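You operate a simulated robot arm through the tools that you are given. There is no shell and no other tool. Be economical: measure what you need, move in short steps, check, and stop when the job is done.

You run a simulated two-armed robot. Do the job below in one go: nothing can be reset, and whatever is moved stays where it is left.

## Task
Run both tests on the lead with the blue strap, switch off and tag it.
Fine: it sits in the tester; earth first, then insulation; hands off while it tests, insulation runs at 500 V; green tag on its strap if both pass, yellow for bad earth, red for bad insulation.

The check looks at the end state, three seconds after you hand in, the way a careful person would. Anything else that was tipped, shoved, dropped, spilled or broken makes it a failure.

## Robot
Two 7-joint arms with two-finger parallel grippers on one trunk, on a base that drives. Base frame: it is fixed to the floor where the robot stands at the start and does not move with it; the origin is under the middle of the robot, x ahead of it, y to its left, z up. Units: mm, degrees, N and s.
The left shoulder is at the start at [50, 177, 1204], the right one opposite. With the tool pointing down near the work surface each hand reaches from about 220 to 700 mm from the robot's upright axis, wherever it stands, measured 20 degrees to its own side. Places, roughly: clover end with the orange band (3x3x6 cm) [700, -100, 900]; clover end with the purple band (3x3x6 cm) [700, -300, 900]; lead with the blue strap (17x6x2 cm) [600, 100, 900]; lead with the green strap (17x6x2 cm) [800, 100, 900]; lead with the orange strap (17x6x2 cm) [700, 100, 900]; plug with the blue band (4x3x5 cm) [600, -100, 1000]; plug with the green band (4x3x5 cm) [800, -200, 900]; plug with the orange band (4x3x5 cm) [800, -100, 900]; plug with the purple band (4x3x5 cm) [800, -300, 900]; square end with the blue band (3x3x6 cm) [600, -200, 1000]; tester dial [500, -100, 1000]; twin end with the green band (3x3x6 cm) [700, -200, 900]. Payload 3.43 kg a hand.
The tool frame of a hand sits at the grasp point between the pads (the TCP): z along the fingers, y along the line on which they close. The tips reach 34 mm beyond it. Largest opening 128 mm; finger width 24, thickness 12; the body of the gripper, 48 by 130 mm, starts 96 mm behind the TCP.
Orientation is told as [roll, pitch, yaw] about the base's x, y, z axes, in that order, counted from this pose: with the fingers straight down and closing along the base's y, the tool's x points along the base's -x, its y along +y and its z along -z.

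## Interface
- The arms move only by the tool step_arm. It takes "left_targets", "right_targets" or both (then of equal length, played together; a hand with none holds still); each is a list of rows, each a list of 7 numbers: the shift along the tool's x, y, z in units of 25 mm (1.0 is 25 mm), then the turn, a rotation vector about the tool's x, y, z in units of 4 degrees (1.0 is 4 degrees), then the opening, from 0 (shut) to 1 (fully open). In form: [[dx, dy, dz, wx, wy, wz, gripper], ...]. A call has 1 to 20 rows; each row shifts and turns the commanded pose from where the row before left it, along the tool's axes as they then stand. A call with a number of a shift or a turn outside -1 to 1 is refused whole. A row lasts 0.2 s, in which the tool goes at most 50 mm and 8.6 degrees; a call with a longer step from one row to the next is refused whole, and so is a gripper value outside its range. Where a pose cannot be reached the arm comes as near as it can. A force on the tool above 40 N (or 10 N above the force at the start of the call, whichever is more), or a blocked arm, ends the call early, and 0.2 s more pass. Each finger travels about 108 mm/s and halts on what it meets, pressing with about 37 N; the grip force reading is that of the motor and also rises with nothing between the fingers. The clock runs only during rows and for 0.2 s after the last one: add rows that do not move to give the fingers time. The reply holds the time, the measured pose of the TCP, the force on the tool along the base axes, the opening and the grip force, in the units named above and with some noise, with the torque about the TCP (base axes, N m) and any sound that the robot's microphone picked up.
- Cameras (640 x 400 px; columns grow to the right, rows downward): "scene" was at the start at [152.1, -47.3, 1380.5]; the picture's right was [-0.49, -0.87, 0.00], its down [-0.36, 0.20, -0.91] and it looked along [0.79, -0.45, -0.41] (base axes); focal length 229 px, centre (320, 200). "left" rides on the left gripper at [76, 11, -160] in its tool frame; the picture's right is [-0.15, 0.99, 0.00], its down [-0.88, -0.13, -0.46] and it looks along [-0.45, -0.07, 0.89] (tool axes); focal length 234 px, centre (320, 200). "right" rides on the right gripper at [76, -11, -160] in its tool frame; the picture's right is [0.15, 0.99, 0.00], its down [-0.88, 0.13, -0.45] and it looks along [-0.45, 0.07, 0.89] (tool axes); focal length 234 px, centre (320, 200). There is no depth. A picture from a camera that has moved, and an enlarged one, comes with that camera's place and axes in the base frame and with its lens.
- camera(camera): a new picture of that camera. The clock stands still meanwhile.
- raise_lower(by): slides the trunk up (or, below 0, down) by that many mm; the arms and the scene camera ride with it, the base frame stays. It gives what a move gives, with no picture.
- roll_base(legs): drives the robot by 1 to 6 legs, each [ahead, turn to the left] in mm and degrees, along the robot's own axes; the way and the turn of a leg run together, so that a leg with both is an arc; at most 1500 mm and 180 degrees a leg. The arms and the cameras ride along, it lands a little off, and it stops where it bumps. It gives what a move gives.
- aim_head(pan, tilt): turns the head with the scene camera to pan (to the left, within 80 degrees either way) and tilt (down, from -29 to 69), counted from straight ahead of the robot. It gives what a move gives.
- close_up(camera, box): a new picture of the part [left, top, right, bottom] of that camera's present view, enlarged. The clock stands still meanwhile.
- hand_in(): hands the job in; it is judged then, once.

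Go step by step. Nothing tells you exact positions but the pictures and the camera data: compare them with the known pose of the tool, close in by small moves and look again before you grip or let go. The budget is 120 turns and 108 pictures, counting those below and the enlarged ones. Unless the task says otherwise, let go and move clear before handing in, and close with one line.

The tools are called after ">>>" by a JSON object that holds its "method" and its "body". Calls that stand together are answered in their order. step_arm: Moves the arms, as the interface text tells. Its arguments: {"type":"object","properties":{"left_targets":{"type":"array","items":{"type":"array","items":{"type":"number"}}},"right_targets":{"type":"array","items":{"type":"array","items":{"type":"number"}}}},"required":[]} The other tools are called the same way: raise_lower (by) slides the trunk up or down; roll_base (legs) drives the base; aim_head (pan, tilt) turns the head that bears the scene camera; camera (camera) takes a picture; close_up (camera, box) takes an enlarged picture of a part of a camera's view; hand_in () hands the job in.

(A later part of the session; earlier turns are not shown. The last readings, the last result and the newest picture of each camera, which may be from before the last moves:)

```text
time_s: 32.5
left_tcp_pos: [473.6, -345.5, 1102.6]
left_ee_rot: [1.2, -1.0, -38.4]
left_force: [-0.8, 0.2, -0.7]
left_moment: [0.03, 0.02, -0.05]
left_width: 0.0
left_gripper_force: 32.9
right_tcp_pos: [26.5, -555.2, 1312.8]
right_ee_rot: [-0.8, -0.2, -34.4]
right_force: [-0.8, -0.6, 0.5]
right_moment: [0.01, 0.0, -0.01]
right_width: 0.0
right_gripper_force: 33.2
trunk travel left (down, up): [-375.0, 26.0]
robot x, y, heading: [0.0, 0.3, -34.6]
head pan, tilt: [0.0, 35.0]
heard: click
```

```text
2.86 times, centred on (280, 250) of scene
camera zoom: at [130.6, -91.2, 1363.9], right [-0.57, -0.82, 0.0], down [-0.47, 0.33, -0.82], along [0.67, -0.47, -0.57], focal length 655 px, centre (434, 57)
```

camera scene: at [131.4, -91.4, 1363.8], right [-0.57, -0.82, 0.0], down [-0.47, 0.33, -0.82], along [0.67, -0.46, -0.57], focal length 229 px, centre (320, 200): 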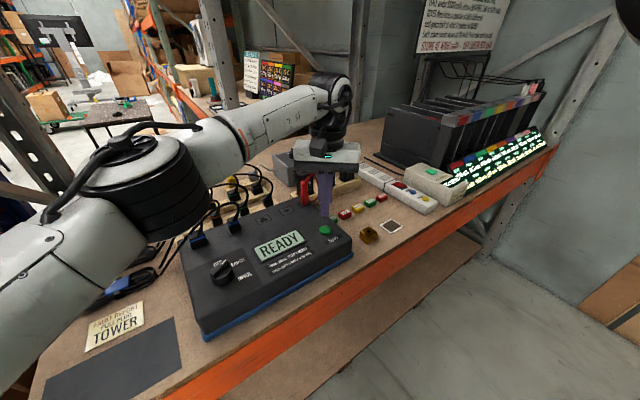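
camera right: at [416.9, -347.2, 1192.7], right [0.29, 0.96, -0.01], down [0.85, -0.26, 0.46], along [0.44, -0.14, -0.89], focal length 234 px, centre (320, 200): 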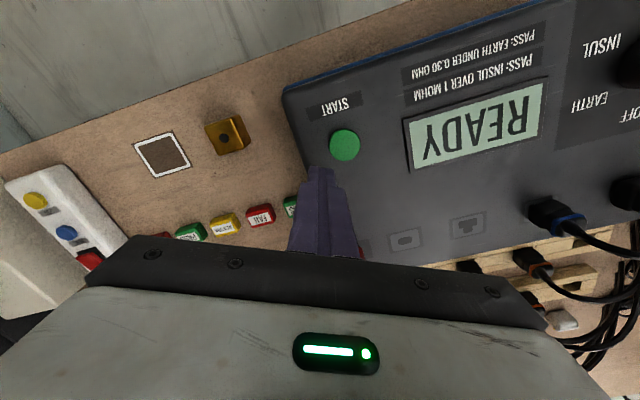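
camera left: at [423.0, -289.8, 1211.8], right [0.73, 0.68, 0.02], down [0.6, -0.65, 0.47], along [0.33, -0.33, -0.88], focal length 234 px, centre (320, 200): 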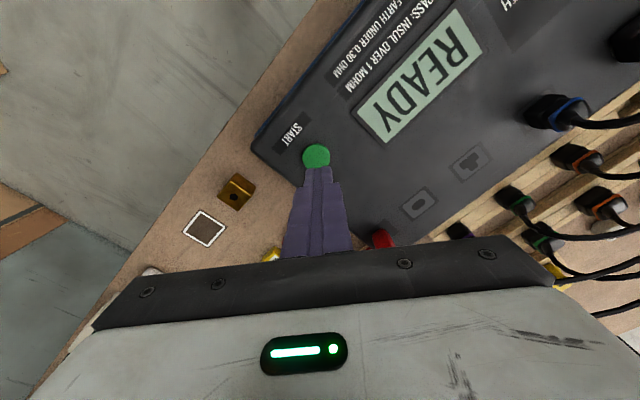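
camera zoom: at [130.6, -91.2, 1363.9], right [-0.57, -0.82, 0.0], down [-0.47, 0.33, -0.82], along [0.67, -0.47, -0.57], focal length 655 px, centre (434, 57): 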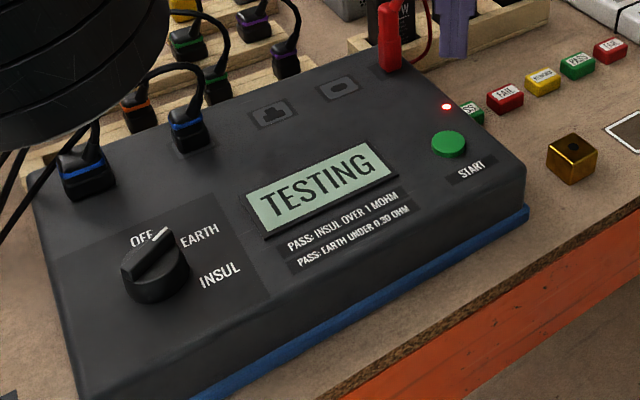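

TESTING is showing, so I'll hold still with hands clear.

>>> {"method": "step_arm", "body": {"left_targets": [[0, 0, 0, 0, 0, 0, 0], [0, 0, 0, 0, 0, 0, 0], [0, 0, 0, 0, 0, 0, 0], [0, 0, 0, 0, 0, 0, 0], [0, 0, 0, 0, 0, 0, 0], [0, 0, 0, 0, 0, 0, 0], [0, 0, 0, 0, 0, 0, 0], [0, 0, 0, 0, 0, 0, 0], [0, 0, 0, 0, 0, 0, 0], [0, 0, 0, 0, 0, 0, 0], [0, 0, 0, 0, 0, 0, 0], [0, 0, 0, 0, 0, 0, 0], [0, 0, 0, 0, 0, 0, 0], [0, 0, 0, 0, 0, 0, 0], [0, 0, 0, 0, 0, 0, 0]]}}

>>> {"method": "close_up", "body": {"camera": "scene", "box": [180, 180, 380, 320]}}

```text
time_s: 35.7
left_tcp_pos: [472.9, -345.3, 1102.6]
left_ee_rot: [1.3, -0.9, -38.4]
left_force: [-0.2, 0.2, 0.0]
left_moment: [0.01, 0.0, 0.0]
left_width: 0.0
left_gripper_force: 33.3
right_tcp_pos: [26.6, -555.3, 1315.3]
right_ee_rot: [-0.8, -0.2, -34.4]
right_force: [-0.8, 0.3, 0.4]
right_moment: [0.01, 0.0, 0.0]
right_width: 0.2
right_gripper_force: 33.0
trunk travel left (down, up): [-375.0, 26.0]
robot x, y, heading: [-0.1, 2.1, -34.6]
head pan, tilt: [0.0, 35.0]
```

```text
2.86 times, centred on (280, 250) of scene
camera zoom: at [131.2, -91.1, 1363.8], right [-0.57, -0.82, 0.0], down [-0.47, 0.33, -0.82], along [0.67, -0.47, -0.57], focal length 655 px, centre (434, 57)
```

zoom: 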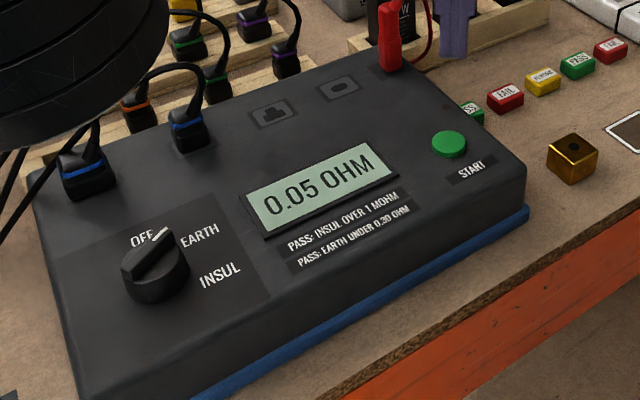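

Earth reads 0.05 ohm, a pass. Next I'll move the left hand over the dial to set INSUL.

>>> {"method": "step_arm", "body": {"left_targets": [[0.672, 0.896, 0, 0, 0, 0, 0.45], [0.672, 0.896, 0, 0, 0, 0, 0.45], [0.672, 0.896, 0, 0, 0, 0, 0.45], [0.672, 0.896, 0, 0, 0, 0, 0.45], [0.672, 0.896, 0, 0, 0, 0, 0.45], [0.672, 0.896, 0, 0, 0, 0, 0.45], [0.672, 0.896, 0, 0, 0, 0, 0.45], [0.672, 0.896, 0, 0, 0, 0, 0.45], [0.672, 0.896, 0, 0, 0, 0, 0.45], [0, 0, 0.5, 0, 0, -1, 0.45], [0, 0, 0.5, 0, 0, -1, 0.45]]}}

>>> {"method": "close_up", "body": {"camera": "left", "box": [230, 100, 410, 220]}}

>>> {"method": "camera", "body": {"camera": "scene"}}

```text
time_s: 38.1
left_tcp_pos: [481.7, -92.7, 1078.8]
left_ee_rot: [1.1, -1.1, -30.4]
left_force: [-0.5, 0.0, 0.5]
left_moment: [-0.04, 0.04, 0.0]
left_width: 57.5
left_gripper_force: 0.1
right_tcp_pos: [26.6, -555.2, 1314.2]
right_ee_rot: [-0.8, -0.1, -34.4]
right_force: [0.2, 0.2, -1.2]
right_moment: [0.0, 0.02, 0.0]
right_width: 0.0
right_gripper_force: 33.2
trunk travel left (down, up): [-375.0, 26.0]
robot x, y, heading: [-0.7, -1.3, -34.5]
head pan, tilt: [0.0, 35.0]
```

```text
3.33 times, centred on (320, 160) of left
camera zoom: at [419.2, -45.8, 1235.6], right [0.63, 0.78, 0.02], down [0.68, -0.56, 0.47], along [0.38, -0.28, -0.88], focal length 781 px, centre (320, 333)
```

zoom: 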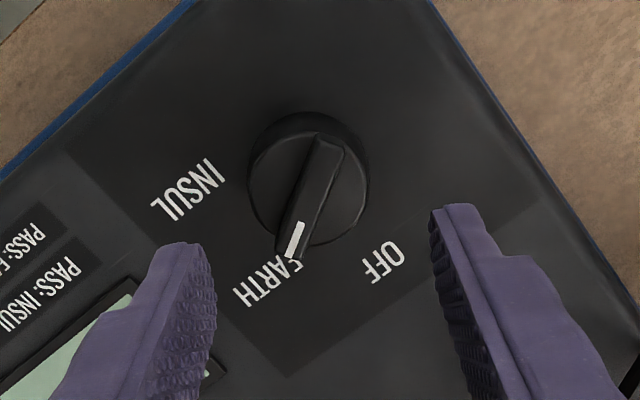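

```text
71 pictures are left
camera scene: at [131.3, -90.8, 1363.8], right [-0.57, -0.82, 0.0], down [-0.47, 0.33, -0.82], along [0.67, -0.47, -0.57], focal length 229 px, centre (320, 200)
```

scene: 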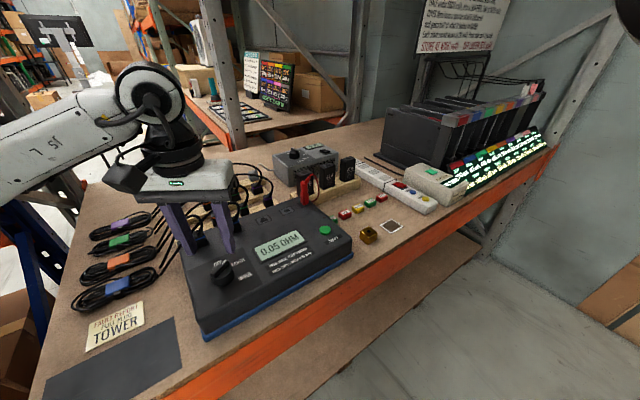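

>>> {"method": "step_arm", "body": {"left_targets": [[0, 0, 0.8, 0, 0, 0, 0.45], [0, 0, 0.8, 0, 0, 0, 0.45], [0, 0, 0.79, 0, 0, 0, 0.45], [0, 0, 0, 0, 0, 0, 0], [0, 0, 0, 0, 0, 0, 0], [0, 0, 0, 0, 0, 0, 0]]}}

>>> {"method": "close_up", "body": {"camera": "left", "box": [230, 100, 410, 220]}}

```text
time_s: 39.5
left_tcp_pos: [480.1, -95.0, 1018.7]
left_ee_rot: [0.9, -1.1, -30.6]
left_force: [-10.8, -14.9, -4.1]
left_moment: [-0.86, -0.01, 0.01]
left_width: 39.1
left_gripper_force: 44.8
right_tcp_pos: [24.7, -557.6, 1312.5]
right_ee_rot: [-0.7, 0.0, -34.4]
right_force: [0.0, -0.7, -0.2]
right_moment: [0.02, 0.0, -0.03]
right_width: 0.1
right_gripper_force: 32.9
trunk travel left (down, up): [-375.0, 26.0]
robot x, y, heading: [-0.9, -4.4, -34.8]
head pan, tilt: [0.0, 35.0]
```

```text
3.33 times, centred on (320, 160) of left
camera zoom: at [417.6, -46.8, 1175.1], right [0.63, 0.78, 0.02], down [0.68, -0.56, 0.47], along [0.38, -0.28, -0.88], focal length 781 px, centre (320, 333)
```

zoom: 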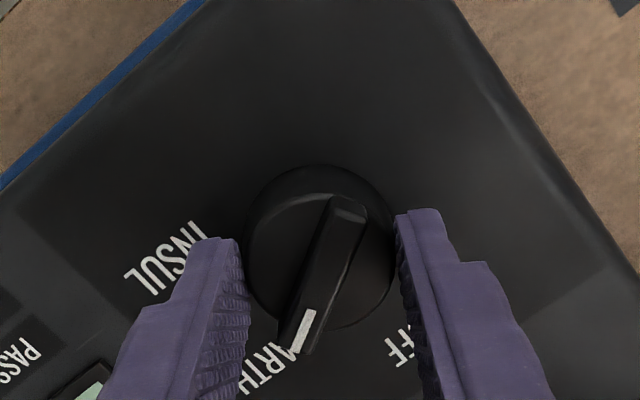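

>>> {"method": "step_arm", "body": {"left_targets": [[0, -0.08, 0, 0, 0, 0, 0], [0, 0, 0, 0, 0, 1, 0], [0, 0, 0, 0, 0, 1, 0], [0, 0, 0, 0, 0, 1, 0], [0, 0, 0, 0, 0, 1, 0], [0, 0, 0, 0, 0, 1, 0], [0, 0, 0, 0, 0, 1, 0], [0, 0, 0, 0, 0, 1, 0], [0, 0, 0, 0, 0, 1, 0], [0, 0, 0, 0, 0, 1, 0], [0, 0, 0, 0, 0, 1, 0], [0, 0, 0, 0, 0, 1, 0], [0, 0, 0, 0, 0, 1, 0], [0, 0, 0, 0, 0, 1, 0], [0, 0, 0, 0, 0, 1, 0]]}}

>>> {"method": "close_up", "body": {"camera": "scene", "box": [180, 180, 380, 320]}}

>>> {"method": "close_up", "body": {"camera": "left", "box": [230, 100, 410, 220]}}

```text
time_s: 42.7
left_tcp_pos: [478.8, -93.5, 1019.1]
left_ee_rot: [1.2, 0.4, -86.7]
left_force: [-17.8, -3.0, -22.1]
left_moment: [-0.77, 0.44, 0.01]
left_width: 39.4
left_gripper_force: 44.1
right_tcp_pos: [26.8, -556.6, 1314.2]
right_ee_rot: [-0.8, -0.1, -34.4]
right_force: [-0.1, 0.0, 0.0]
right_moment: [0.0, 0.0, 0.04]
right_width: 0.0
right_gripper_force: 33.2
trunk travel left (down, up): [-375.0, 26.0]
robot x, y, heading: [-3.1, 0.9, -34.7]
head pan, tilt: [0.0, 35.0]
```

```text
2.86 times, centred on (280, 250) of scene
camera zoom: at [130.8, -91.7, 1363.7], right [-0.57, -0.82, 0.0], down [-0.47, 0.33, -0.82], along [0.67, -0.46, -0.57], focal length 655 px, centre (434, 57)
```

zoom: 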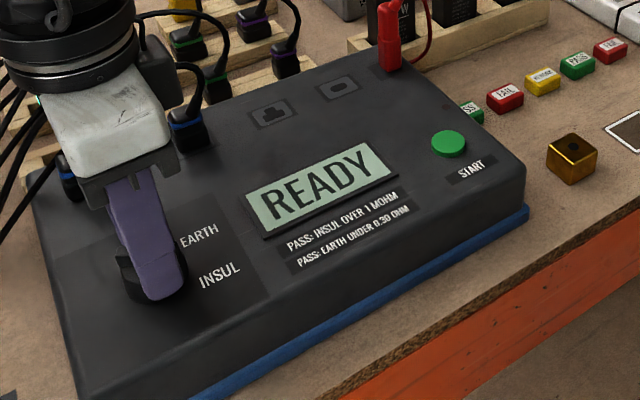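

```text
3.33 times, centred on (320, 160) of left
camera zoom: at [484.2, -20.1, 1177.8], right [1.0, -0.09, 0.02], down [-0.09, -0.89, 0.45], along [-0.02, -0.45, -0.9], focal length 781 px, centre (320, 333)
```

zoom: 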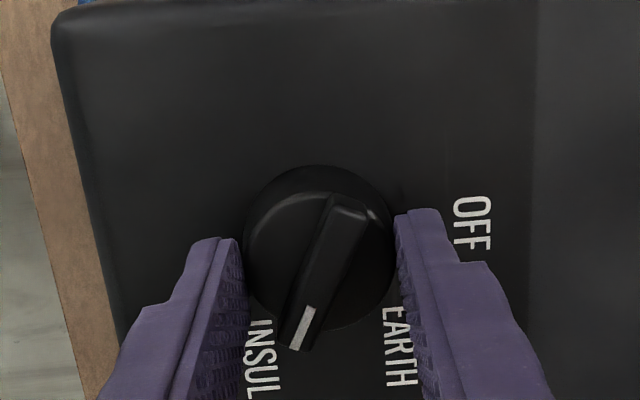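

READY again, but the pointer is just short of INSUL, so I'll nudge it about 8° more and look.

>>> {"method": "step_arm", "body": {"left_targets": [[0, 0, 0, 0, 0, 1, 0], [0, 0, 0, 0, 0, 1, 0], [0, 0, 0, 0, 0, 0, 0]]}}

>>> {"method": "close_up", "body": {"camera": "left", "box": [230, 100, 410, 220]}}

```text
time_s: 43.5
left_tcp_pos: [479.6, -94.9, 1019.6]
left_ee_rot: [1.2, 0.5, -86.5]
left_force: [-16.7, -3.1, -20.9]
left_moment: [0.11, 0.66, 0.01]
left_width: 39.4
left_gripper_force: 44.8
left hand out of reach, approached as far as the arm can: row 1, 2
right_tcp_pos: [26.9, -555.1, 1313.8]
right_ee_rot: [-0.8, -0.2, -34.4]
right_force: [0.4, 0.0, 0.1]
right_moment: [0.01, 0.03, -0.01]
right_width: 0.0
right_gripper_force: 33.6
trunk travel left (down, up): [-375.0, 26.0]
robot x, y, heading: [-1.2, 1.8, -34.6]
head pan, tilt: [0.0, 35.0]
```

```text
3.33 times, centred on (320, 160) of left
camera zoom: at [484.1, -20.1, 1177.9], right [1.0, -0.09, 0.02], down [-0.09, -0.89, 0.44], along [-0.02, -0.44, -0.9], focal length 781 px, centre (320, 333)
```

zoom: 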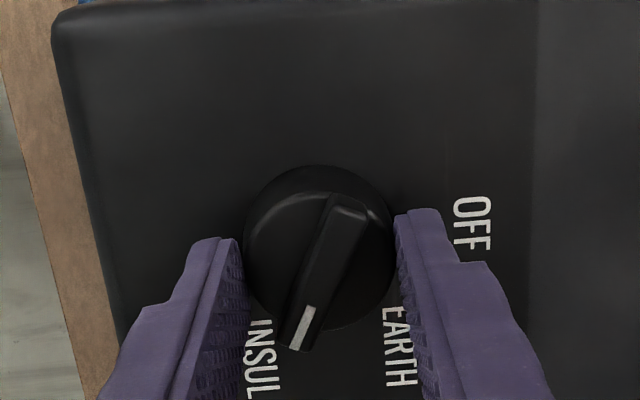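

The wrist is at its limit, so I'll release, turn back about 26°, regrip and finish the turn.

>>> {"method": "step_arm", "body": {"left_targets": [[0, 0, 0, 0, 0, 0, 0.5], [0, 0, 0, 0, 0, 0, 0.5], [0, 0, -0.8, 0, 0, 0, 0.5], [0, 0, 0, 0, 0, -1, 0.5], [0, 0, 0, 0, 0, -1, 0.5], [0, 0, 0, 0, 0, -1, 0.5], [0, 0, 0, 0, 0, -1, 0.5], [0, 0, 0, 0, 0, -1, 0.5], [0, 0, 0, 0, 0, -1, 0.5], [0, 0, 0, 0, 0, -0.5, 0.5]]}}

>>> {"method": "close_up", "body": {"camera": "left", "box": [230, 100, 410, 220]}}

```text
time_s: 45.7
left_tcp_pos: [479.2, -93.9, 1039.5]
left_ee_rot: [1.5, -0.4, -60.4]
left_force: [-0.7, -0.3, -0.7]
left_moment: [0.03, 0.02, -0.01]
left_width: 64.0
left_gripper_force: 0.1
right_tcp_pos: [26.7, -554.4, 1313.4]
right_ee_rot: [-0.8, 0.0, -34.4]
right_force: [0.1, 0.4, -0.3]
right_moment: [-0.02, 0.0, 0.02]
right_width: 0.0
right_gripper_force: 32.5
trunk travel left (down, up): [-375.0, 26.0]
robot x, y, heading: [-2.0, -0.3, -34.6]
head pan, tilt: [0.0, 35.0]
```

```text
3.33 times, centred on (320, 160) of left
camera zoom: at [449.4, -24.4, 1196.6], right [0.93, 0.36, 0.03], down [0.31, -0.83, 0.46], along [0.19, -0.42, -0.89], focal length 781 px, centre (320, 333)
```

zoom: 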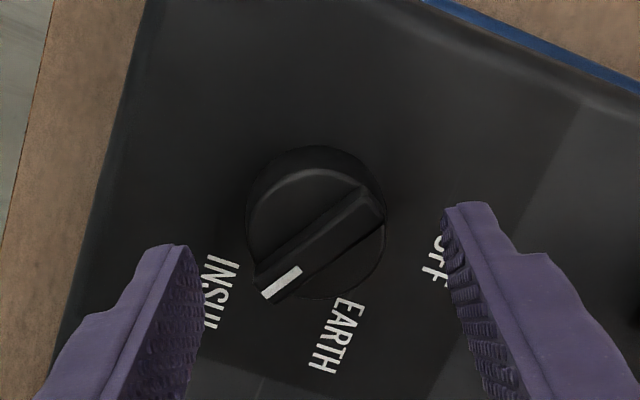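

The pointer lines up with INSUL from this angle, so no more turning is needed. I'll lift and go back over START with the fingers closed.

>>> {"method": "step_arm", "body": {"left_targets": [[0, 0, -0.85, 0, 0, 0, 0.5], [0, 0, -0.85, 0, 0, 0, 0.5], [0, 0, -0.3, 0, 0, 0, 0], [-0.86, -0.515, 0, 0, 0, 0, 0], [-0.86, -0.515, 0, 0, 0, 0, 0], [-0.86, -0.515, 0, 0, 0, 0, 0], [-0.86, -0.515, 0, 0, 0, 0, 0], [-0.86, -0.515, 0, 0, 0, 0, 0], [-0.86, -0.515, 0, 0, 0, 0, 0], [-0.86, -0.515, 0, 0, 0, 0, 0], [-0.86, -0.515, 0, 0, 0, 0, 0], [-0.86, -0.515, 0, 0, 0, 0, 0], [-0.86, -0.515, 0, 0, 0, 0, 0], [0, 0, 0.8, 0, 0, 0, 0], [0, 0, 0.8, 0, 0, 0, 0], [0, 0, 0.7, 0, 0, 0, 0]]}}

>>> {"method": "close_up", "body": {"camera": "left", "box": [240, 100, 400, 240]}}

>>> {"method": "close_up", "body": {"camera": "scene", "box": [180, 180, 380, 320]}}

```text
time_s: 49.1
left_tcp_pos: [474.0, -346.3, 1028.3]
left_ee_rot: [1.4, -0.4, -60.3]
left_force: [0.1, -0.6, -0.4]
left_moment: [-0.05, -0.02, -0.01]
left_width: 0.0
left_gripper_force: 33.5
right_tcp_pos: [28.3, -553.9, 1314.6]
right_ee_rot: [-0.8, -0.1, -34.4]
right_force: [0.6, 0.7, 0.0]
right_moment: [-0.01, 0.03, -0.02]
right_width: 0.2
right_gripper_force: 33.4
trunk travel left (down, up): [-375.0, 26.0]
robot x, y, heading: [-3.0, 3.0, -34.9]
head pan, tilt: [0.0, 35.0]
```

```text
2.86 times, centred on (320, 170) of left
camera zoom: at [443.9, -276.8, 1186.1], right [0.93, 0.36, 0.03], down [0.31, -0.83, 0.46], along [0.19, -0.42, -0.89], focal length 669 px, centre (320, 286)
```

zoom: 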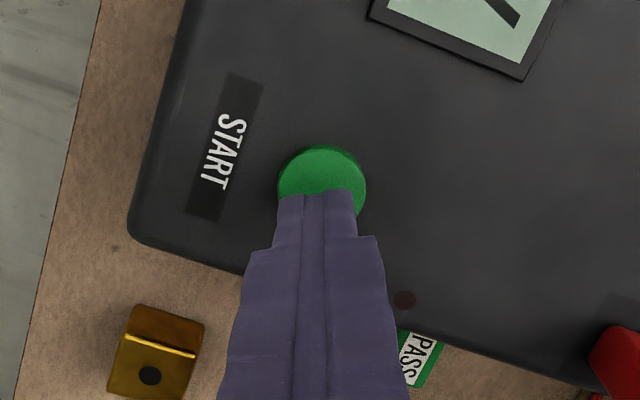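

```text
2.86 times, centred on (280, 250) of scene
camera zoom: at [131.5, -91.0, 1363.8], right [-0.57, -0.82, 0.0], down [-0.47, 0.33, -0.82], along [0.67, -0.47, -0.57], focal length 655 px, centre (434, 57)
```

zoom: 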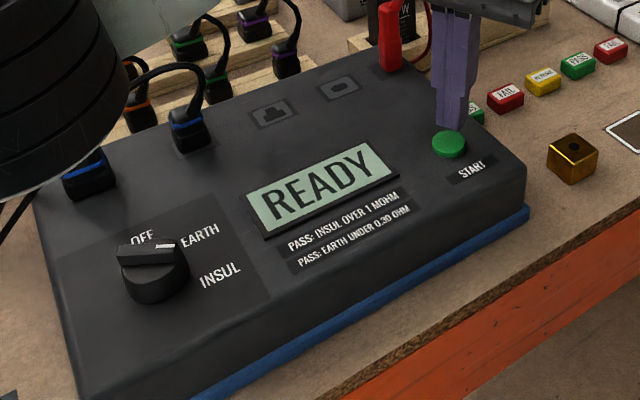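

The pointer is at INSUL and the fingers are over START. I'll press, lift and wait, leaving the tester alone.

>>> {"method": "step_arm", "body": {"left_targets": [[0, 0, 0.52, 0, 0, 0, 0], [0, 0, 0.2, 0, 0, 0, 0], [0, 0, 0.16, 0, 0, 0, 0], [0, 0, -0.8, 0, 0, 0, 0], [0, 0, -1, 0, 0, 0, 0], [0, 0, -1, 0, 0, 0, 0], [0, 0, -1, 0, 0, 0, 0]]}}

>>> {"method": "close_up", "body": {"camera": "scene", "box": [180, 180, 380, 320]}}

>>> {"method": "step_arm", "body": {"left_targets": [[0, 0, 0, 0, 0, 0, 0], [0, 0, 0, 0, 0, 0, 0], [0, 0, 0, 0, 0, 0, 0], [0, 0, 0, 0, 0, 0, 0], [0, 0, 0, 0, 0, 0, 0], [0, 0, 0, 0, 0, 0, 0], [0, 0, 0, 0, 0, 0, 0], [0, 0, 0, 0, 0, 0, 0], [0, 0, 0, 0, 0, 0, 0], [0, 0, 0, 0, 0, 0, 0], [0, 0, 0, 0, 0, 0, 0], [0, 0, 0, 0, 0, 0, 0], [0, 0, 0, 0, 0, 0, 0], [0, 0, 0, 0, 0, 0, 0], [0, 0, 0, 0, 0, 0, 0]]}}

>>> {"method": "close_up", "body": {"camera": "scene", "box": [180, 180, 380, 320]}}

```text
time_s: 50.7
left_tcp_pos: [472.4, -342.4, 1103.2]
left_ee_rot: [1.5, -0.4, -60.5]
left_force: [-0.4, -0.1, -0.6]
left_moment: [-0.04, -0.05, 0.02]
left_width: 0.0
left_gripper_force: 32.9
right_tcp_pos: [25.9, -556.4, 1313.8]
right_ee_rot: [-0.8, -0.1, -34.4]
right_force: [-0.1, -1.3, 0.7]
right_moment: [0.02, 0.01, -0.01]
right_width: 0.0
right_gripper_force: 33.8
trunk travel left (down, up): [-375.0, 26.0]
robot x, y, heading: [-0.7, 4.5, -34.7]
head pan, tilt: [0.0, 35.0]
heard: click
```

```text
2.86 times, centred on (280, 250) of scene
camera zoom: at [130.8, -91.1, 1363.8], right [-0.57, -0.82, 0.0], down [-0.47, 0.33, -0.82], along [0.67, -0.47, -0.57], focal length 655 px, centre (434, 57)
```

zoom: 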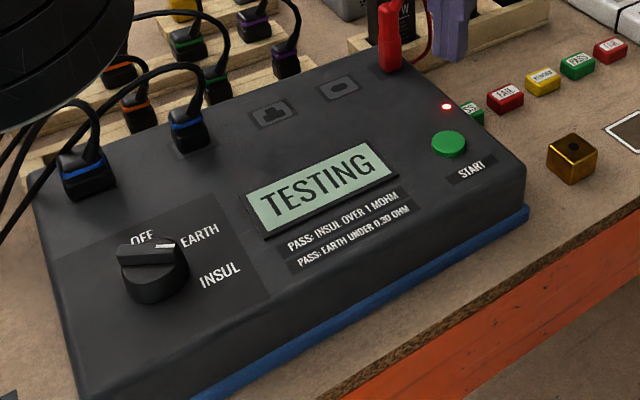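

```text
time_s: 53.9
left_tcp_pos: [473.4, -341.8, 1101.4]
left_ee_rot: [1.5, -0.4, -60.3]
left_force: [0.3, 0.5, 0.7]
left_moment: [-0.01, 0.0, -0.03]
left_width: 0.0
left_gripper_force: 32.8
right_tcp_pos: [25.9, -555.0, 1314.8]
right_ee_rot: [-0.8, -0.1, -34.4]
right_force: [-0.2, -0.1, -0.3]
right_moment: [-0.01, 0.04, 0.05]
right_width: 0.0
right_gripper_force: 33.3
trunk travel left (down, up): [-375.0, 26.0]
robot x, y, heading: [1.2, -3.8, -34.4]
head pan, tilt: [0.0, 35.0]
```

```text
2.86 times, centred on (280, 250) of scene
camera zoom: at [131.2, -91.1, 1363.8], right [-0.57, -0.82, 0.0], down [-0.47, 0.33, -0.82], along [0.67, -0.47, -0.57], focal length 655 px, centre (434, 57)
```

zoom: 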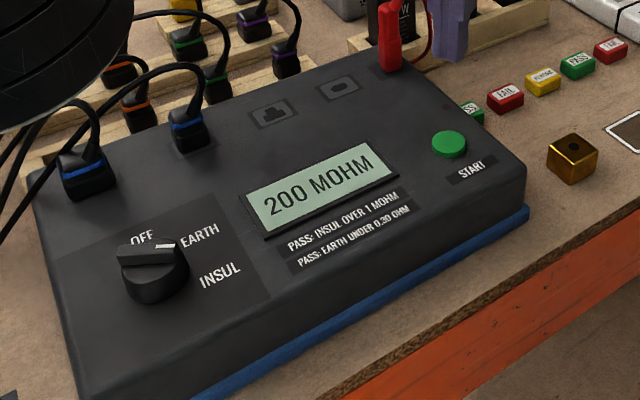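

Insulation reads 200 Mohm, so both tests pass and the tag is green. Now I'll turn the dial back to OFF.

>>> {"method": "step_arm", "body": {"left_targets": [[0.853, 0.512, 0, 0, 0, 0, 0.5], [0.853, 0.512, 0, 0, 0, 0, 0.5], [0.853, 0.512, 0, 0, 0, 0, 0.5], [0.853, 0.512, 0, 0, 0, 0, 0.5], [0.853, 0.512, 0, 0, 0, 0, 0.5], [0.853, 0.512, 0, 0, 0, 0, 0.5], [0.853, 0.512, 0, 0, 0, 0, 0.5], [0.853, 0.512, 0, 0, 0, 0, 0.5], [0.853, 0.512, 0, 0, 0, 0, 0.5], [0.853, 0.512, 0, 0, 0, 0, 0.5], [0, 0, 0.3, 0, 0, 1, 0.5], [0, 0, 0.3, 0, 0, 1, 0.5], [0, 0, 0.3, 0, 0, 1, 0.5], [0, 0, 0.3, 0, 0, 1, 0.5], [0, 0, 0.3, 0, 0, 1, 0.5], [0, 0, 0.8, 0, 0, 0, 0.5]]}}

>>> {"method": "close_up", "body": {"camera": "left", "box": [230, 100, 410, 220]}}

```text
time_s: 57.3
left_tcp_pos: [480.8, -96.2, 1045.4]
left_ee_rot: [1.5, 0.1, -80.6]
left_force: [0.6, -0.5, 0.0]
left_moment: [-0.01, -0.03, 0.03]
left_width: 64.2
left_gripper_force: 0.0
right_tcp_pos: [25.6, -554.8, 1314.4]
right_ee_rot: [-0.8, -0.1, -34.3]
right_force: [1.2, 0.2, 0.1]
right_moment: [0.02, -0.01, -0.01]
right_width: 0.1
right_gripper_force: 33.1
trunk travel left (down, up): [-375.0, 26.0]
robot x, y, heading: [-1.8, 1.2, -34.7]
head pan, tilt: [0.0, 35.0]
```

```text
3.33 times, centred on (320, 160) of left
camera zoom: at [475.9, -21.5, 1204.6], right [1.0, 0.02, 0.03], down [0.01, -0.89, 0.45], along [0.03, -0.45, -0.89], focal length 781 px, centre (320, 333)
```

zoom: 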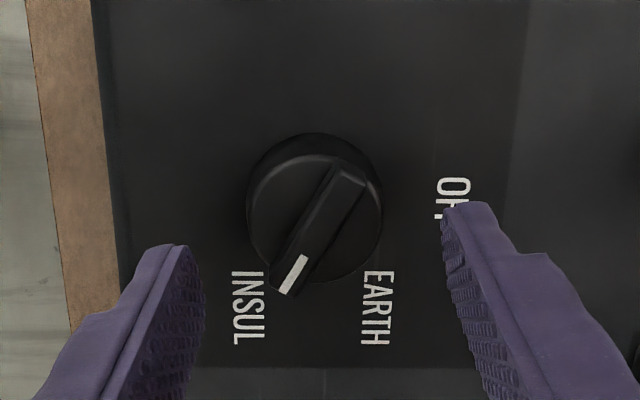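

Centred well. I'll lower, grip and turn counter-clockwise.

>>> {"method": "step_arm", "body": {"left_targets": [[0, 0, 0.6, 0, 0, 0, 0.5], [0, 0, 0.46, 0, 0, 0, 0.5], [0, 0, 0, 0, 0, 0, 0], [0, 0, 0, 0, 0, 0, 0], [0, 0, 0, 0, 0, 0, 0], [0, 0, 0, 0, 0, -1, 0], [0, 0, 0, 0, 0, -1, 0], [0, 0, 0, 0, 0, -1, 0], [0, 0, 0, 0, 0, -1, 0], [0, 0, 0, 0, 0, -1, 0], [0, 0, 0, 0, 0, -1, 0], [0, 0, 0, 0, 0, -1, 0], [0, 0, 0, 0, 0, -1, 0], [0, 0, 0, 0, 0, -1, 0], [0, 0, 0, 0, 0, -1, 0], [0, 0, 0, 0, 0, -1, 0], [0, 0, 0, 0, 0, -1, 0], [0, 0, 0, 0, 0, -1, 0], [0, 0, 0, 0, 0, -1, 0]]}}

>>> {"method": "step_arm", "body": {"left_targets": [[0, 0, 0, 0, 0, -1, 0], [0, 0, 0, 0, 0, -1, 0], [0, 0, 0, 0, 0, -1, 0], [0, 0, 0, 0, 0, -1, 0], [0, 0, 0, 0, 0, -1, 0], [0, 0, 0, 0, 0, -1, 0], [0, 0, 0, 0, 0, -1, 0], [0, 0, 0, 0, 0, -1, 0], [0, 0, 0, 0, 0, -1, 0], [0, 0, 0, 0, 0, -1, 0], [0, 0, 0, 0, 0, -1, 0], [0, 0, 0, 0, 0, -1, 0], [0, 0, 0, 0, 0, -1, 0], [0, 0, 0, 0, 0, -1, 0]]}}

>>> {"method": "close_up", "body": {"camera": "left", "box": [230, 100, 410, 220]}}

>>> {"method": "camera", "body": {"camera": "scene"}}

```text
time_s: 61.3
left_tcp_pos: [481.5, -94.5, 1020.3]
left_ee_rot: [1.0, -1.3, -24.4]
left_force: [7.9, 6.3, 15.7]
left_moment: [0.97, 0.36, -0.01]
left_width: 38.3
left_gripper_force: 45.4
right_tcp_pos: [26.8, -554.0, 1315.2]
right_ee_rot: [-0.8, -0.2, -34.4]
right_force: [0.1, -0.7, 0.1]
right_moment: [0.0, -0.01, -0.02]
right_width: 0.1
right_gripper_force: 33.3
trunk travel left (down, up): [-375.0, 26.0]
robot x, y, heading: [0.3, -0.6, -34.7]
head pan, tilt: [0.0, 35.0]
```

```text
time_s: 64.3
left_tcp_pos: [481.1, -92.5, 1021.5]
left_ee_rot: [-0.2, -1.9, 31.8]
left_force: [16.7, 19.1, 21.5]
left_moment: [0.99, -0.49, -0.01]
left_width: 38.4
left_gripper_force: 45.0
right_tcp_pos: [26.9, -553.0, 1316.2]
right_ee_rot: [-1.0, -0.2, -34.4]
right_force: [-0.7, 0.5, -0.3]
right_moment: [-0.02, 0.03, 0.03]
right_width: 0.1
right_gripper_force: 33.3
trunk travel left (down, up): [-375.0, 26.0]
robot x, y, heading: [-3.9, 2.7, -34.7]
head pan, tilt: [0.0, 35.0]
```

```text
3.33 times, centred on (320, 160) of left
camera zoom: at [408.2, -125.2, 1176.7], right [-0.4, 0.92, 0.0], down [0.8, 0.35, 0.48], along [0.44, 0.19, -0.88], focal length 781 px, centre (320, 333)
```

zoom: 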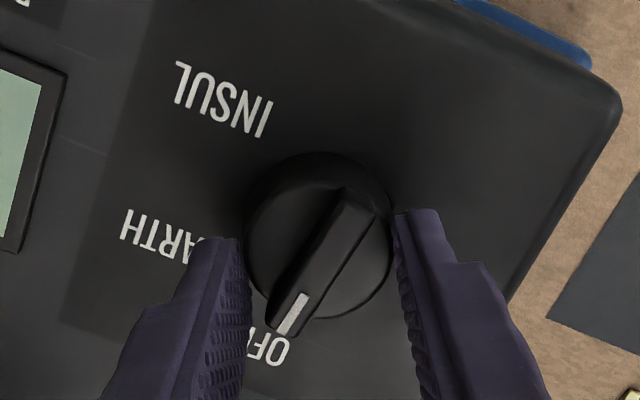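

```text
59 pictures are left
camera scene: at [131.4, -88.3, 1364.0], right [-0.57, -0.82, 0.0], down [-0.47, 0.32, -0.82], along [0.67, -0.47, -0.57], focal length 229 px, centre (320, 200)
```

scene: 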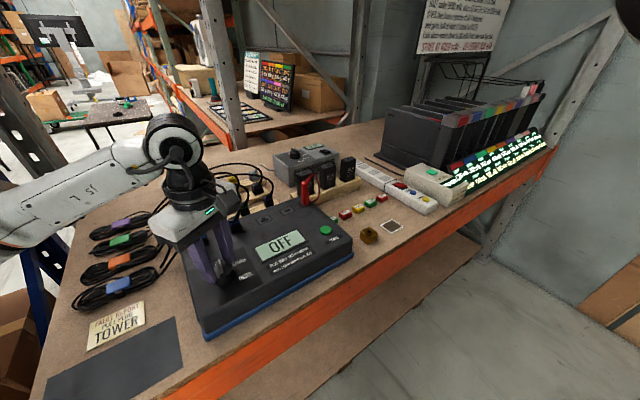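

OFF shows on the display. I'll release, lift, turn the wrist back, and turn the robot further right towards the green PASS tags.

>>> {"method": "step_arm", "body": {"left_targets": [[0, 0, 0, 0, 0, 0, 0.5], [0, 0, 0, 0, 0, 0, 0.5], [0, 0, -0.8, 0, 0, 0, 0.5], [0, 0, -1, 0, 0, 0, 0.5], [0, 0, -1, 0, 0, 0, 0.5], [0, 0, -1, 0, 0, 0, 0.5], [0, 0, -1, 0, 0, 1, 0.5], [0, 0, 0, 0, 0, 1, 0.5], [0, 0, 0, 0, 0, 1, 0.5], [0, 0, 0, 0, 0, 1, 0.5], [0, 0, 0, 0, 0, 1, 0.5], [0, 0, 0, 0, 0, 1, 0.5], [0, 0, 0, 0, 0, 1, 0.5], [0, 0, 0, 0, 0, 1, 0.5]]}}

>>> {"method": "roll_base", "body": {"legs": [[0, -27]]}}

>>> {"method": "camera", "body": {"camera": "scene"}}

>>> {"method": "camera", "body": {"camera": "left"}}

```text
time_s: 67.3
left_tcp_pos: [476.1, -96.7, 1139.9]
left_ee_rot: [0.4, -1.5, -0.5]
left_force: [0.5, 0.8, -0.5]
left_moment: [0.01, -0.02, -0.01]
left_width: 63.8
left_gripper_force: 0.1
right_tcp_pos: [26.2, -554.4, 1312.9]
right_ee_rot: [-0.8, 0.0, -34.5]
right_force: [-0.1, -0.9, -0.5]
right_moment: [0.01, 0.01, 0.02]
right_width: 0.0
right_gripper_force: 32.9
trunk travel left (down, up): [-375.0, 26.0]
robot x, y, heading: [-1.0, -3.0, -34.7]
head pan, tilt: [0.0, 35.0]
```

```text
time_s: 69.0
left_tcp_pos: [381.3, -302.6, 1140.6]
left_ee_rot: [0.4, -1.5, -27.4]
left_force: [-0.1, 0.3, 0.9]
left_moment: [0.0, 0.0, -0.02]
left_width: 63.9
left_gripper_force: 0.1
right_tcp_pos: [-227.7, -506.2, 1314.3]
right_ee_rot: [-0.8, -0.1, -61.5]
right_force: [0.0, 1.0, -0.4]
right_moment: [-0.01, -0.01, 0.0]
right_width: 0.0
right_gripper_force: 32.3
trunk travel left (down, up): [-375.0, 26.0]
robot x, y, heading: [0.2, 3.8, -61.7]
head pan, tilt: [0.0, 35.0]
```

```text
58 pictures are left
camera scene: at [76.0, -140.5, 1363.8], right [-0.88, -0.48, 0.0], down [-0.27, 0.5, -0.82], along [0.39, -0.72, -0.57], focal length 229 px, centre (320, 200)
```

scene: 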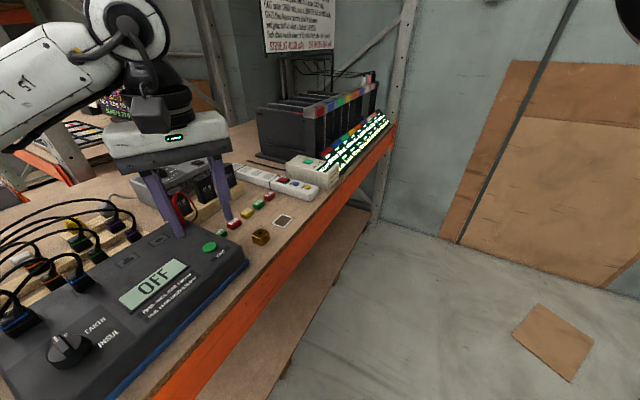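

```text
57 pictures are left
camera left: at [315.5, -258.0, 1296.9], right [0.58, 0.81, 0.01], down [0.71, -0.52, 0.48], along [0.39, -0.27, -0.88], focal length 234 px, centre (320, 200)
```

left: 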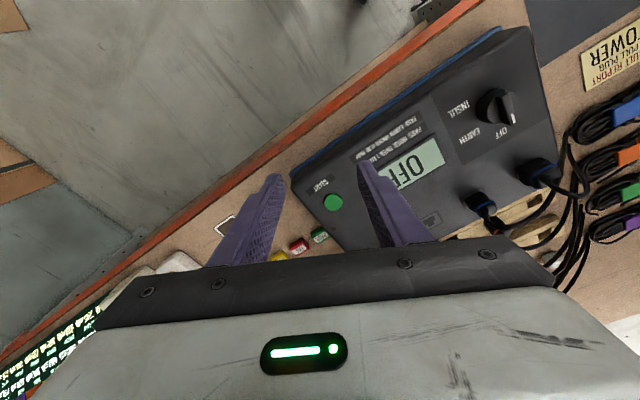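

>>> {"method": "close_up", "body": {"camera": "scene", "box": [195, 160, 325, 260]}}

>>> {"method": "close_up", "body": {"camera": "left", "box": [250, 170, 400, 270]}}

```text
4.00 times, centred on (260, 210) of scene
camera zoom: at [76.0, -140.5, 1363.8], right [-0.88, -0.48, 0.0], down [-0.27, 0.5, -0.82], along [0.39, -0.72, -0.57], focal length 917 px, centre (560, 160)
```

zoom: 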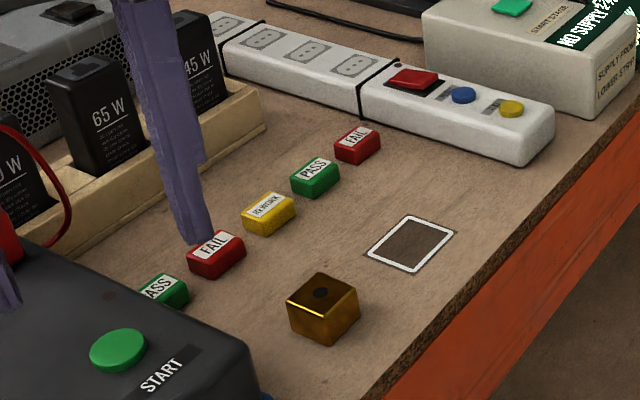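

```text
4.00 times, centred on (325, 220) of left
camera zoom: at [315.5, -258.0, 1296.9], right [0.58, 0.81, 0.01], down [0.71, -0.52, 0.48], along [0.39, -0.27, -0.88], focal length 937 px, centre (300, 120)
```

zoom: 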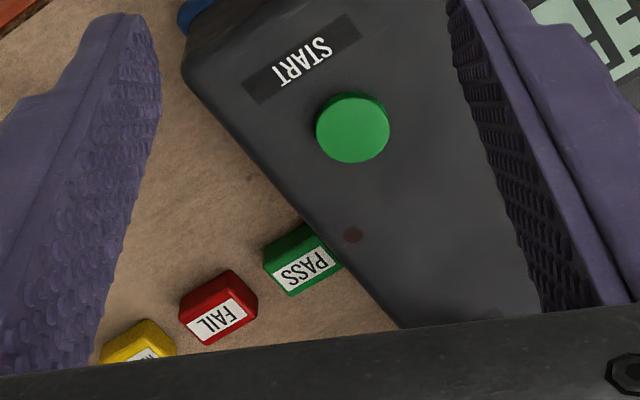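

The PASS tag beside the tester is close to the red clip and its cord, so I'd rather take the second PASS tag at about [545, -580]. I need to drive about 200 mm sideways along the bench for that, so I'll check what's on the right first.

>>> {"method": "aim_head", "body": {"pan": -75, "tilt": 30}}

>>> {"method": "camera", "body": {"camera": "scene"}}

>>> {"method": "aim_head", "body": {"pan": -20, "tilt": 65}}

>>> {"method": "camera", "body": {"camera": "scene"}}

```text
time_s: 70.5
left_tcp_pos: [380.5, -303.4, 1140.5]
left_ee_rot: [0.4, -1.5, -27.4]
left_force: [-0.1, -0.3, 0.0]
left_moment: [0.04, 0.04, 0.04]
left_width: 64.3
left_gripper_force: 0.1
right_tcp_pos: [-228.0, -507.6, 1314.3]
right_ee_rot: [-0.8, -0.1, -61.4]
right_force: [-0.9, -0.3, 0.5]
right_moment: [0.03, 0.06, 0.0]
right_width: 0.0
right_gripper_force: 33.0
trunk travel left (down, up): [-375.0, 26.0]
robot x, y, heading: [0.2, -0.3, -61.4]
head pan, tilt: [-75.0, 30.0]
```

```text
54 pictures are left
camera scene: at [-31.2, -125.2, 1371.6], right [-0.69, 0.73, 0.0], down [0.36, 0.34, -0.87], along [-0.63, -0.6, -0.5], focal length 229 px, centre (320, 200)
```

scene: 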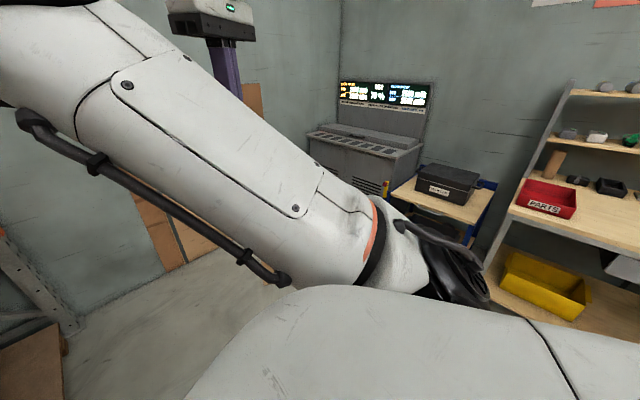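

```text
time_s: 71.8
left_tcp_pos: [381.1, -303.1, 1140.7]
left_ee_rot: [0.3, -1.5, -27.4]
left_force: [0.1, 0.2, -0.4]
left_moment: [0.0, 0.01, 0.0]
left_width: 63.9
left_gripper_force: 0.1
right_tcp_pos: [-228.9, -507.6, 1314.3]
right_ee_rot: [-0.9, -0.1, -61.4]
right_force: [-0.3, 0.9, -0.5]
right_moment: [0.02, 0.01, -0.01]
right_width: 0.0
right_gripper_force: 33.0
trunk travel left (down, up): [-375.0, 26.0]
robot x, y, heading: [-0.3, 4.8, -61.5]
head pan, tilt: [-20.0, 65.0]
```

```text
53 pictures are left
camera scene: at [43.3, -123.0, 1324.0], right [-0.99, -0.15, 0.0], down [-0.13, 0.9, -0.42], along [0.06, -0.42, -0.91], focal length 229 px, centre (320, 200)
```

scene: 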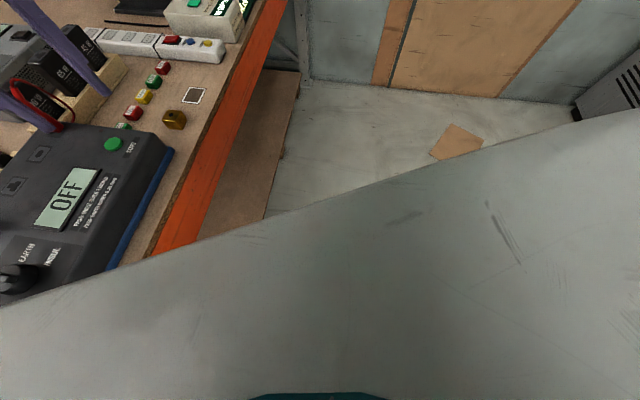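

There's open floor, so I'll drive along the bench with the hand high.

>>> {"method": "roll_base", "body": {"legs": [[0, -29], [200, 0], [0, 35]]}}

>>> {"method": "aim_head", "body": {"pan": 0, "tilt": 40}}

>>> {"method": "camera", "body": {"camera": "scene"}}

>>> {"method": "camera", "body": {"camera": "left"}}

```text
time_s: 76.5
left_tcp_pos: [410.7, -457.7, 1140.2]
left_ee_rot: [0.3, -1.5, -20.8]
left_force: [0.5, -0.4, -0.3]
left_moment: [0.01, 0.02, 0.01]
left_width: 63.8
left_gripper_force: 0.1
right_tcp_pos: [-171.1, -730.7, 1313.9]
right_ee_rot: [-0.8, -0.2, -54.8]
right_force: [-0.1, -0.8, 0.5]
right_moment: [0.0, 0.04, 0.02]
right_width: 0.0
right_gripper_force: 32.5
trunk travel left (down, up): [-375.0, 26.0]
robot x, y, heading: [-1.8, -200.4, -55.2]
head pan, tilt: [-20.0, 65.0]
```

```text
time_s: 77.4
left_tcp_pos: [410.9, -458.1, 1140.5]
left_ee_rot: [0.4, -1.5, -20.8]
left_force: [-0.7, 0.1, 0.4]
left_moment: [-0.02, -0.01, 0.02]
left_width: 63.9
left_gripper_force: 0.0
right_tcp_pos: [-170.2, -730.5, 1314.2]
right_ee_rot: [-0.8, -0.1, -54.8]
right_force: [0.7, 0.0, -0.2]
right_moment: [-0.01, 0.02, 0.01]
right_width: 0.2
right_gripper_force: 33.0
trunk travel left (down, up): [-375.0, 26.0]
robot x, y, heading: [-3.2, -199.1, -55.0]
head pan, tilt: [0.0, 40.0]
```

```text
52 pictures are left
camera scene: at [88.2, -328.7, 1356.2], right [-0.82, -0.57, 0.0], down [-0.37, 0.53, -0.77], along [0.44, -0.63, -0.64], focal length 229 px, centre (320, 200)
```

scene: 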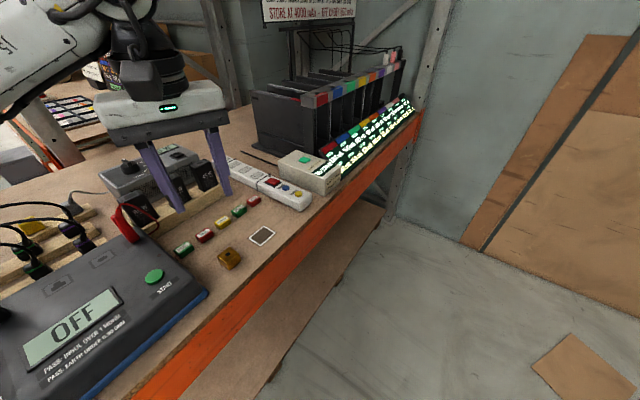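

```text
51 pictures are left
camera left: at [341.5, -420.5, 1296.9], right [0.49, 0.87, 0.01], down [0.76, -0.43, 0.48], along [0.42, -0.23, -0.88], focal length 234 px, centre (320, 200)
```

left: 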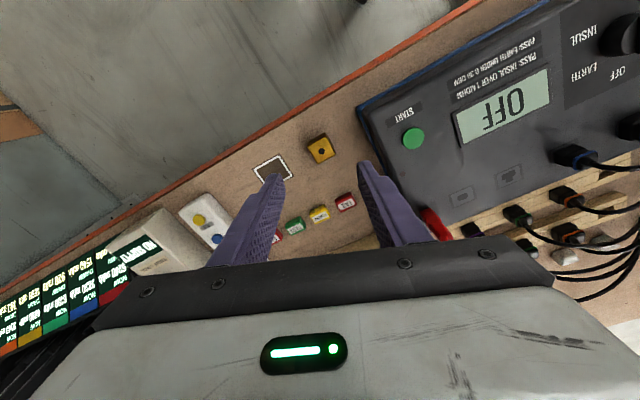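

PASS #2 triangulates to about [546, -587, 924]. I'll turn the wrist so the fingers close along x and go above it.

>>> {"method": "step_arm", "body": {"left_targets": [[0, 0, 0, 0, 0, 1, 0.5], [0, 0, 0, 0, 0, 1, 0.5], [0, 0, 0, 0, 0, 1, 0.5], [0, 0, 0, 0, 0, 1, 0.5], [0, 0, 0, 0, 0, 1, 0.5], [0, 0, 0, 0, 0, 1, 0.5], [0, 0, 0, 0, 0, 1, 0.5], [0, 0, 0, 0, 0, 1, 0.5], [0, 0, 0, 0, 0, 1, 0.5], [0, 0, 0, 0, 0, 1, 0.5], [0, 0, 0, 0, 0, 1, 0.5], [0, 0, 0, 0, 0, 1, 0.5], [0, 0, 0, 0, 0, 1, 0.5], [0, 0, 0, 0, 0, 1, 0.5], [0, 0, 0, 0, 0, 1, 0.5], [0, 0, 0, 0, 0, 1, 0.5], [0, 0, 0, 0, 0, 1, 0.5], [0, 0, 0, 0, 0, 0.3, 0.5]]}}

>>> {"method": "step_arm", "body": {"left_targets": [[-0.74, 0.77, 0.4, 0, 0, 0, 0.5], [-0.74, 0.77, 0.4, 0, 0, 0, 0.5], [-0.74, 0.77, 0.4, 0, 0, 0, 0.5], [-0.74, 0.77, 0.4, 0, 0, 0, 0.5], [-0.74, 0.77, 0.4, 0, 0, 0, 0.5], [-0.74, 0.77, 0.4, 0, 0, 0, 0.5], [-0.74, 0.77, 0.4, 0, 0, 0, 0.5]]}}

>>> {"method": "camera", "body": {"camera": "left"}}

>>> {"method": "camera", "body": {"camera": "scene"}}

```text
time_s: 81.2
left_tcp_pos: [410.5, -456.8, 1139.6]
left_ee_rot: [1.5, -0.2, -90.0]
left_force: [0.9, -0.6, -0.1]
left_moment: [0.02, -0.03, 0.0]
left_width: 63.8
left_gripper_force: 0.1
right_tcp_pos: [-170.3, -730.8, 1313.4]
right_ee_rot: [-0.8, 0.0, -54.7]
right_force: [1.1, 0.8, -0.1]
right_moment: [0.02, 0.04, 0.01]
right_width: 0.0
right_gripper_force: 33.6
trunk travel left (down, up): [-375.0, 26.0]
robot x, y, heading: [-5.2, -200.8, -55.0]
head pan, tilt: [0.0, 40.0]
```

```text
time_s: 82.8
left_tcp_pos: [480.3, -524.4, 1106.3]
left_ee_rot: [1.5, -0.3, -90.1]
left_force: [-0.2, -0.5, 0.4]
left_moment: [-0.02, 0.02, 0.01]
left_width: 64.0
left_gripper_force: 0.2
left hand out of reach, approached as far as the arm can: row 4, 5, 6, 7
right_tcp_pos: [-170.6, -730.7, 1314.0]
right_ee_rot: [-0.7, -0.1, -54.9]
right_force: [0.2, -0.2, 0.3]
right_moment: [-0.01, 0.02, -0.03]
right_width: 0.0
right_gripper_force: 33.4
trunk travel left (down, up): [-375.0, 26.0]
robot x, y, heading: [-6.8, -201.5, -55.0]
head pan, tilt: [0.0, 40.0]
```

```text
50 pictures are left
camera left: at [489.4, -449.8, 1263.4], right [0.99, -0.15, 0.03], down [-0.14, -0.88, 0.45], along [-0.04, -0.45, -0.89], focal length 234 px, centre (320, 200)
```

left: 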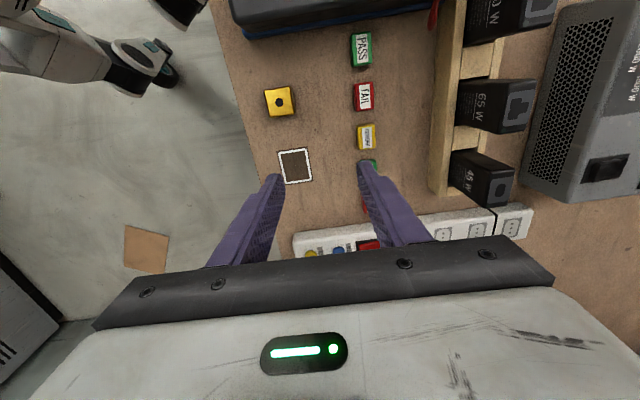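

```text
49 pictures are left
camera scene: at [88.2, -328.7, 1356.3], right [-0.82, -0.57, 0.0], down [-0.37, 0.53, -0.77], along [0.44, -0.63, -0.64], focal length 229 px, centre (320, 200)
```

scene: 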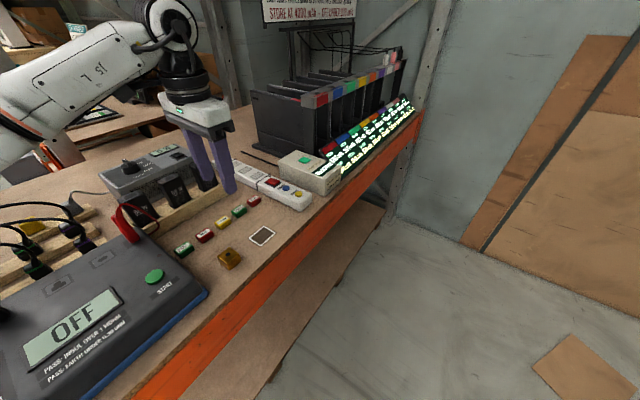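

The arm is hitting a joint limit with this yaw, so I'll ease the yaw back about 20° and retry the reach.

>>> {"method": "step_arm", "body": {"left_targets": [[0, 0, 0, 0, 0, -1, 0.5], [0, 0, 0, 0, 0, -1, 0.5], [0, 0, 0, 0, 0, -1, 0.5], [0, 0, 0, 0, 0, -1, 0.5], [0, 0, 0, 0, 0, -1, 0.5], [-0.7, 0.3, 0.2, 0, 0, 0, 0.5], [-0.7, 0.3, 0.2, 0, 0, 0, 0.5], [-0.7, 0.3, 0.2, 0, 0, 0, 0.5]]}}

```text
time_s: 84.6
left_tcp_pos: [523.6, -570.6, 1090.2]
left_ee_rot: [1.4, -0.7, -70.0]
left_force: [-0.7, 0.1, 0.3]
left_moment: [0.02, 0.02, 0.0]
left_width: 64.0
left_gripper_force: 0.1
right_tcp_pos: [-171.2, -731.4, 1315.0]
right_ee_rot: [-0.7, -0.1, -55.0]
right_force: [0.1, -0.9, 0.1]
right_moment: [0.05, 0.02, -0.01]
right_width: 0.0
right_gripper_force: 32.8
trunk travel left (down, up): [-375.0, 26.0]
robot x, y, heading: [-2.4, -197.5, -55.0]
head pan, tilt: [0.0, 40.0]
```

With less yaw it reaches, so I'll retract, turn the robot 20° more to the right so the fingers can be square to the tag, and return.

>>> {"method": "step_arm", "body": {"left_targets": [[0.9, -0.3, -0.7, 0, 0, 0, 0.5], [0.9, -0.3, -0.7, 0, 0, 0, 0.5], [0.9, -0.3, -0.7, 0, 0, 0, 0.5], [0.9, -0.3, -0.3, 0, 0, 0, 0.5], [0.9, -0.3, 0, 0, 0, 0, 0.5]]}}

>>> {"method": "roll_base", "body": {"legs": [[0, -20]]}}

```text
time_s: 85.8
left_tcp_pos: [445.7, -474.4, 1147.8]
left_ee_rot: [1.4, -0.7, -70.0]
left_force: [-0.3, -1.0, 0.3]
left_moment: [-0.02, 0.01, 0.02]
left_width: 63.8
left_gripper_force: 0.1
right_tcp_pos: [-170.1, -730.1, 1314.3]
right_ee_rot: [-0.9, -0.2, -54.8]
right_force: [-0.1, -0.4, 0.0]
right_moment: [0.01, 0.03, 0.02]
right_width: 0.0
right_gripper_force: 33.0
trunk travel left (down, up): [-375.0, 26.0]
robot x, y, heading: [-3.9, -201.3, -55.2]
head pan, tilt: [0.0, 40.0]
```

```text
time_s: 87.2
left_tcp_pos: [327.7, -610.4, 1147.8]
left_ee_rot: [1.4, -0.6, -89.7]
left_force: [-1.3, -0.2, -0.1]
left_moment: [-0.03, -0.02, 0.0]
left_width: 63.6
left_gripper_force: 0.0
right_tcp_pos: [-340.8, -642.5, 1313.5]
right_ee_rot: [-0.8, -0.1, -74.6]
right_force: [0.3, 0.1, 0.1]
right_moment: [-0.03, 0.02, 0.0]
right_width: 0.1
right_gripper_force: 33.1
trunk travel left (down, up): [-375.0, 26.0]
robot x, y, heading: [-5.3, -198.6, -74.5]
head pan, tilt: [0.0, 40.0]
```

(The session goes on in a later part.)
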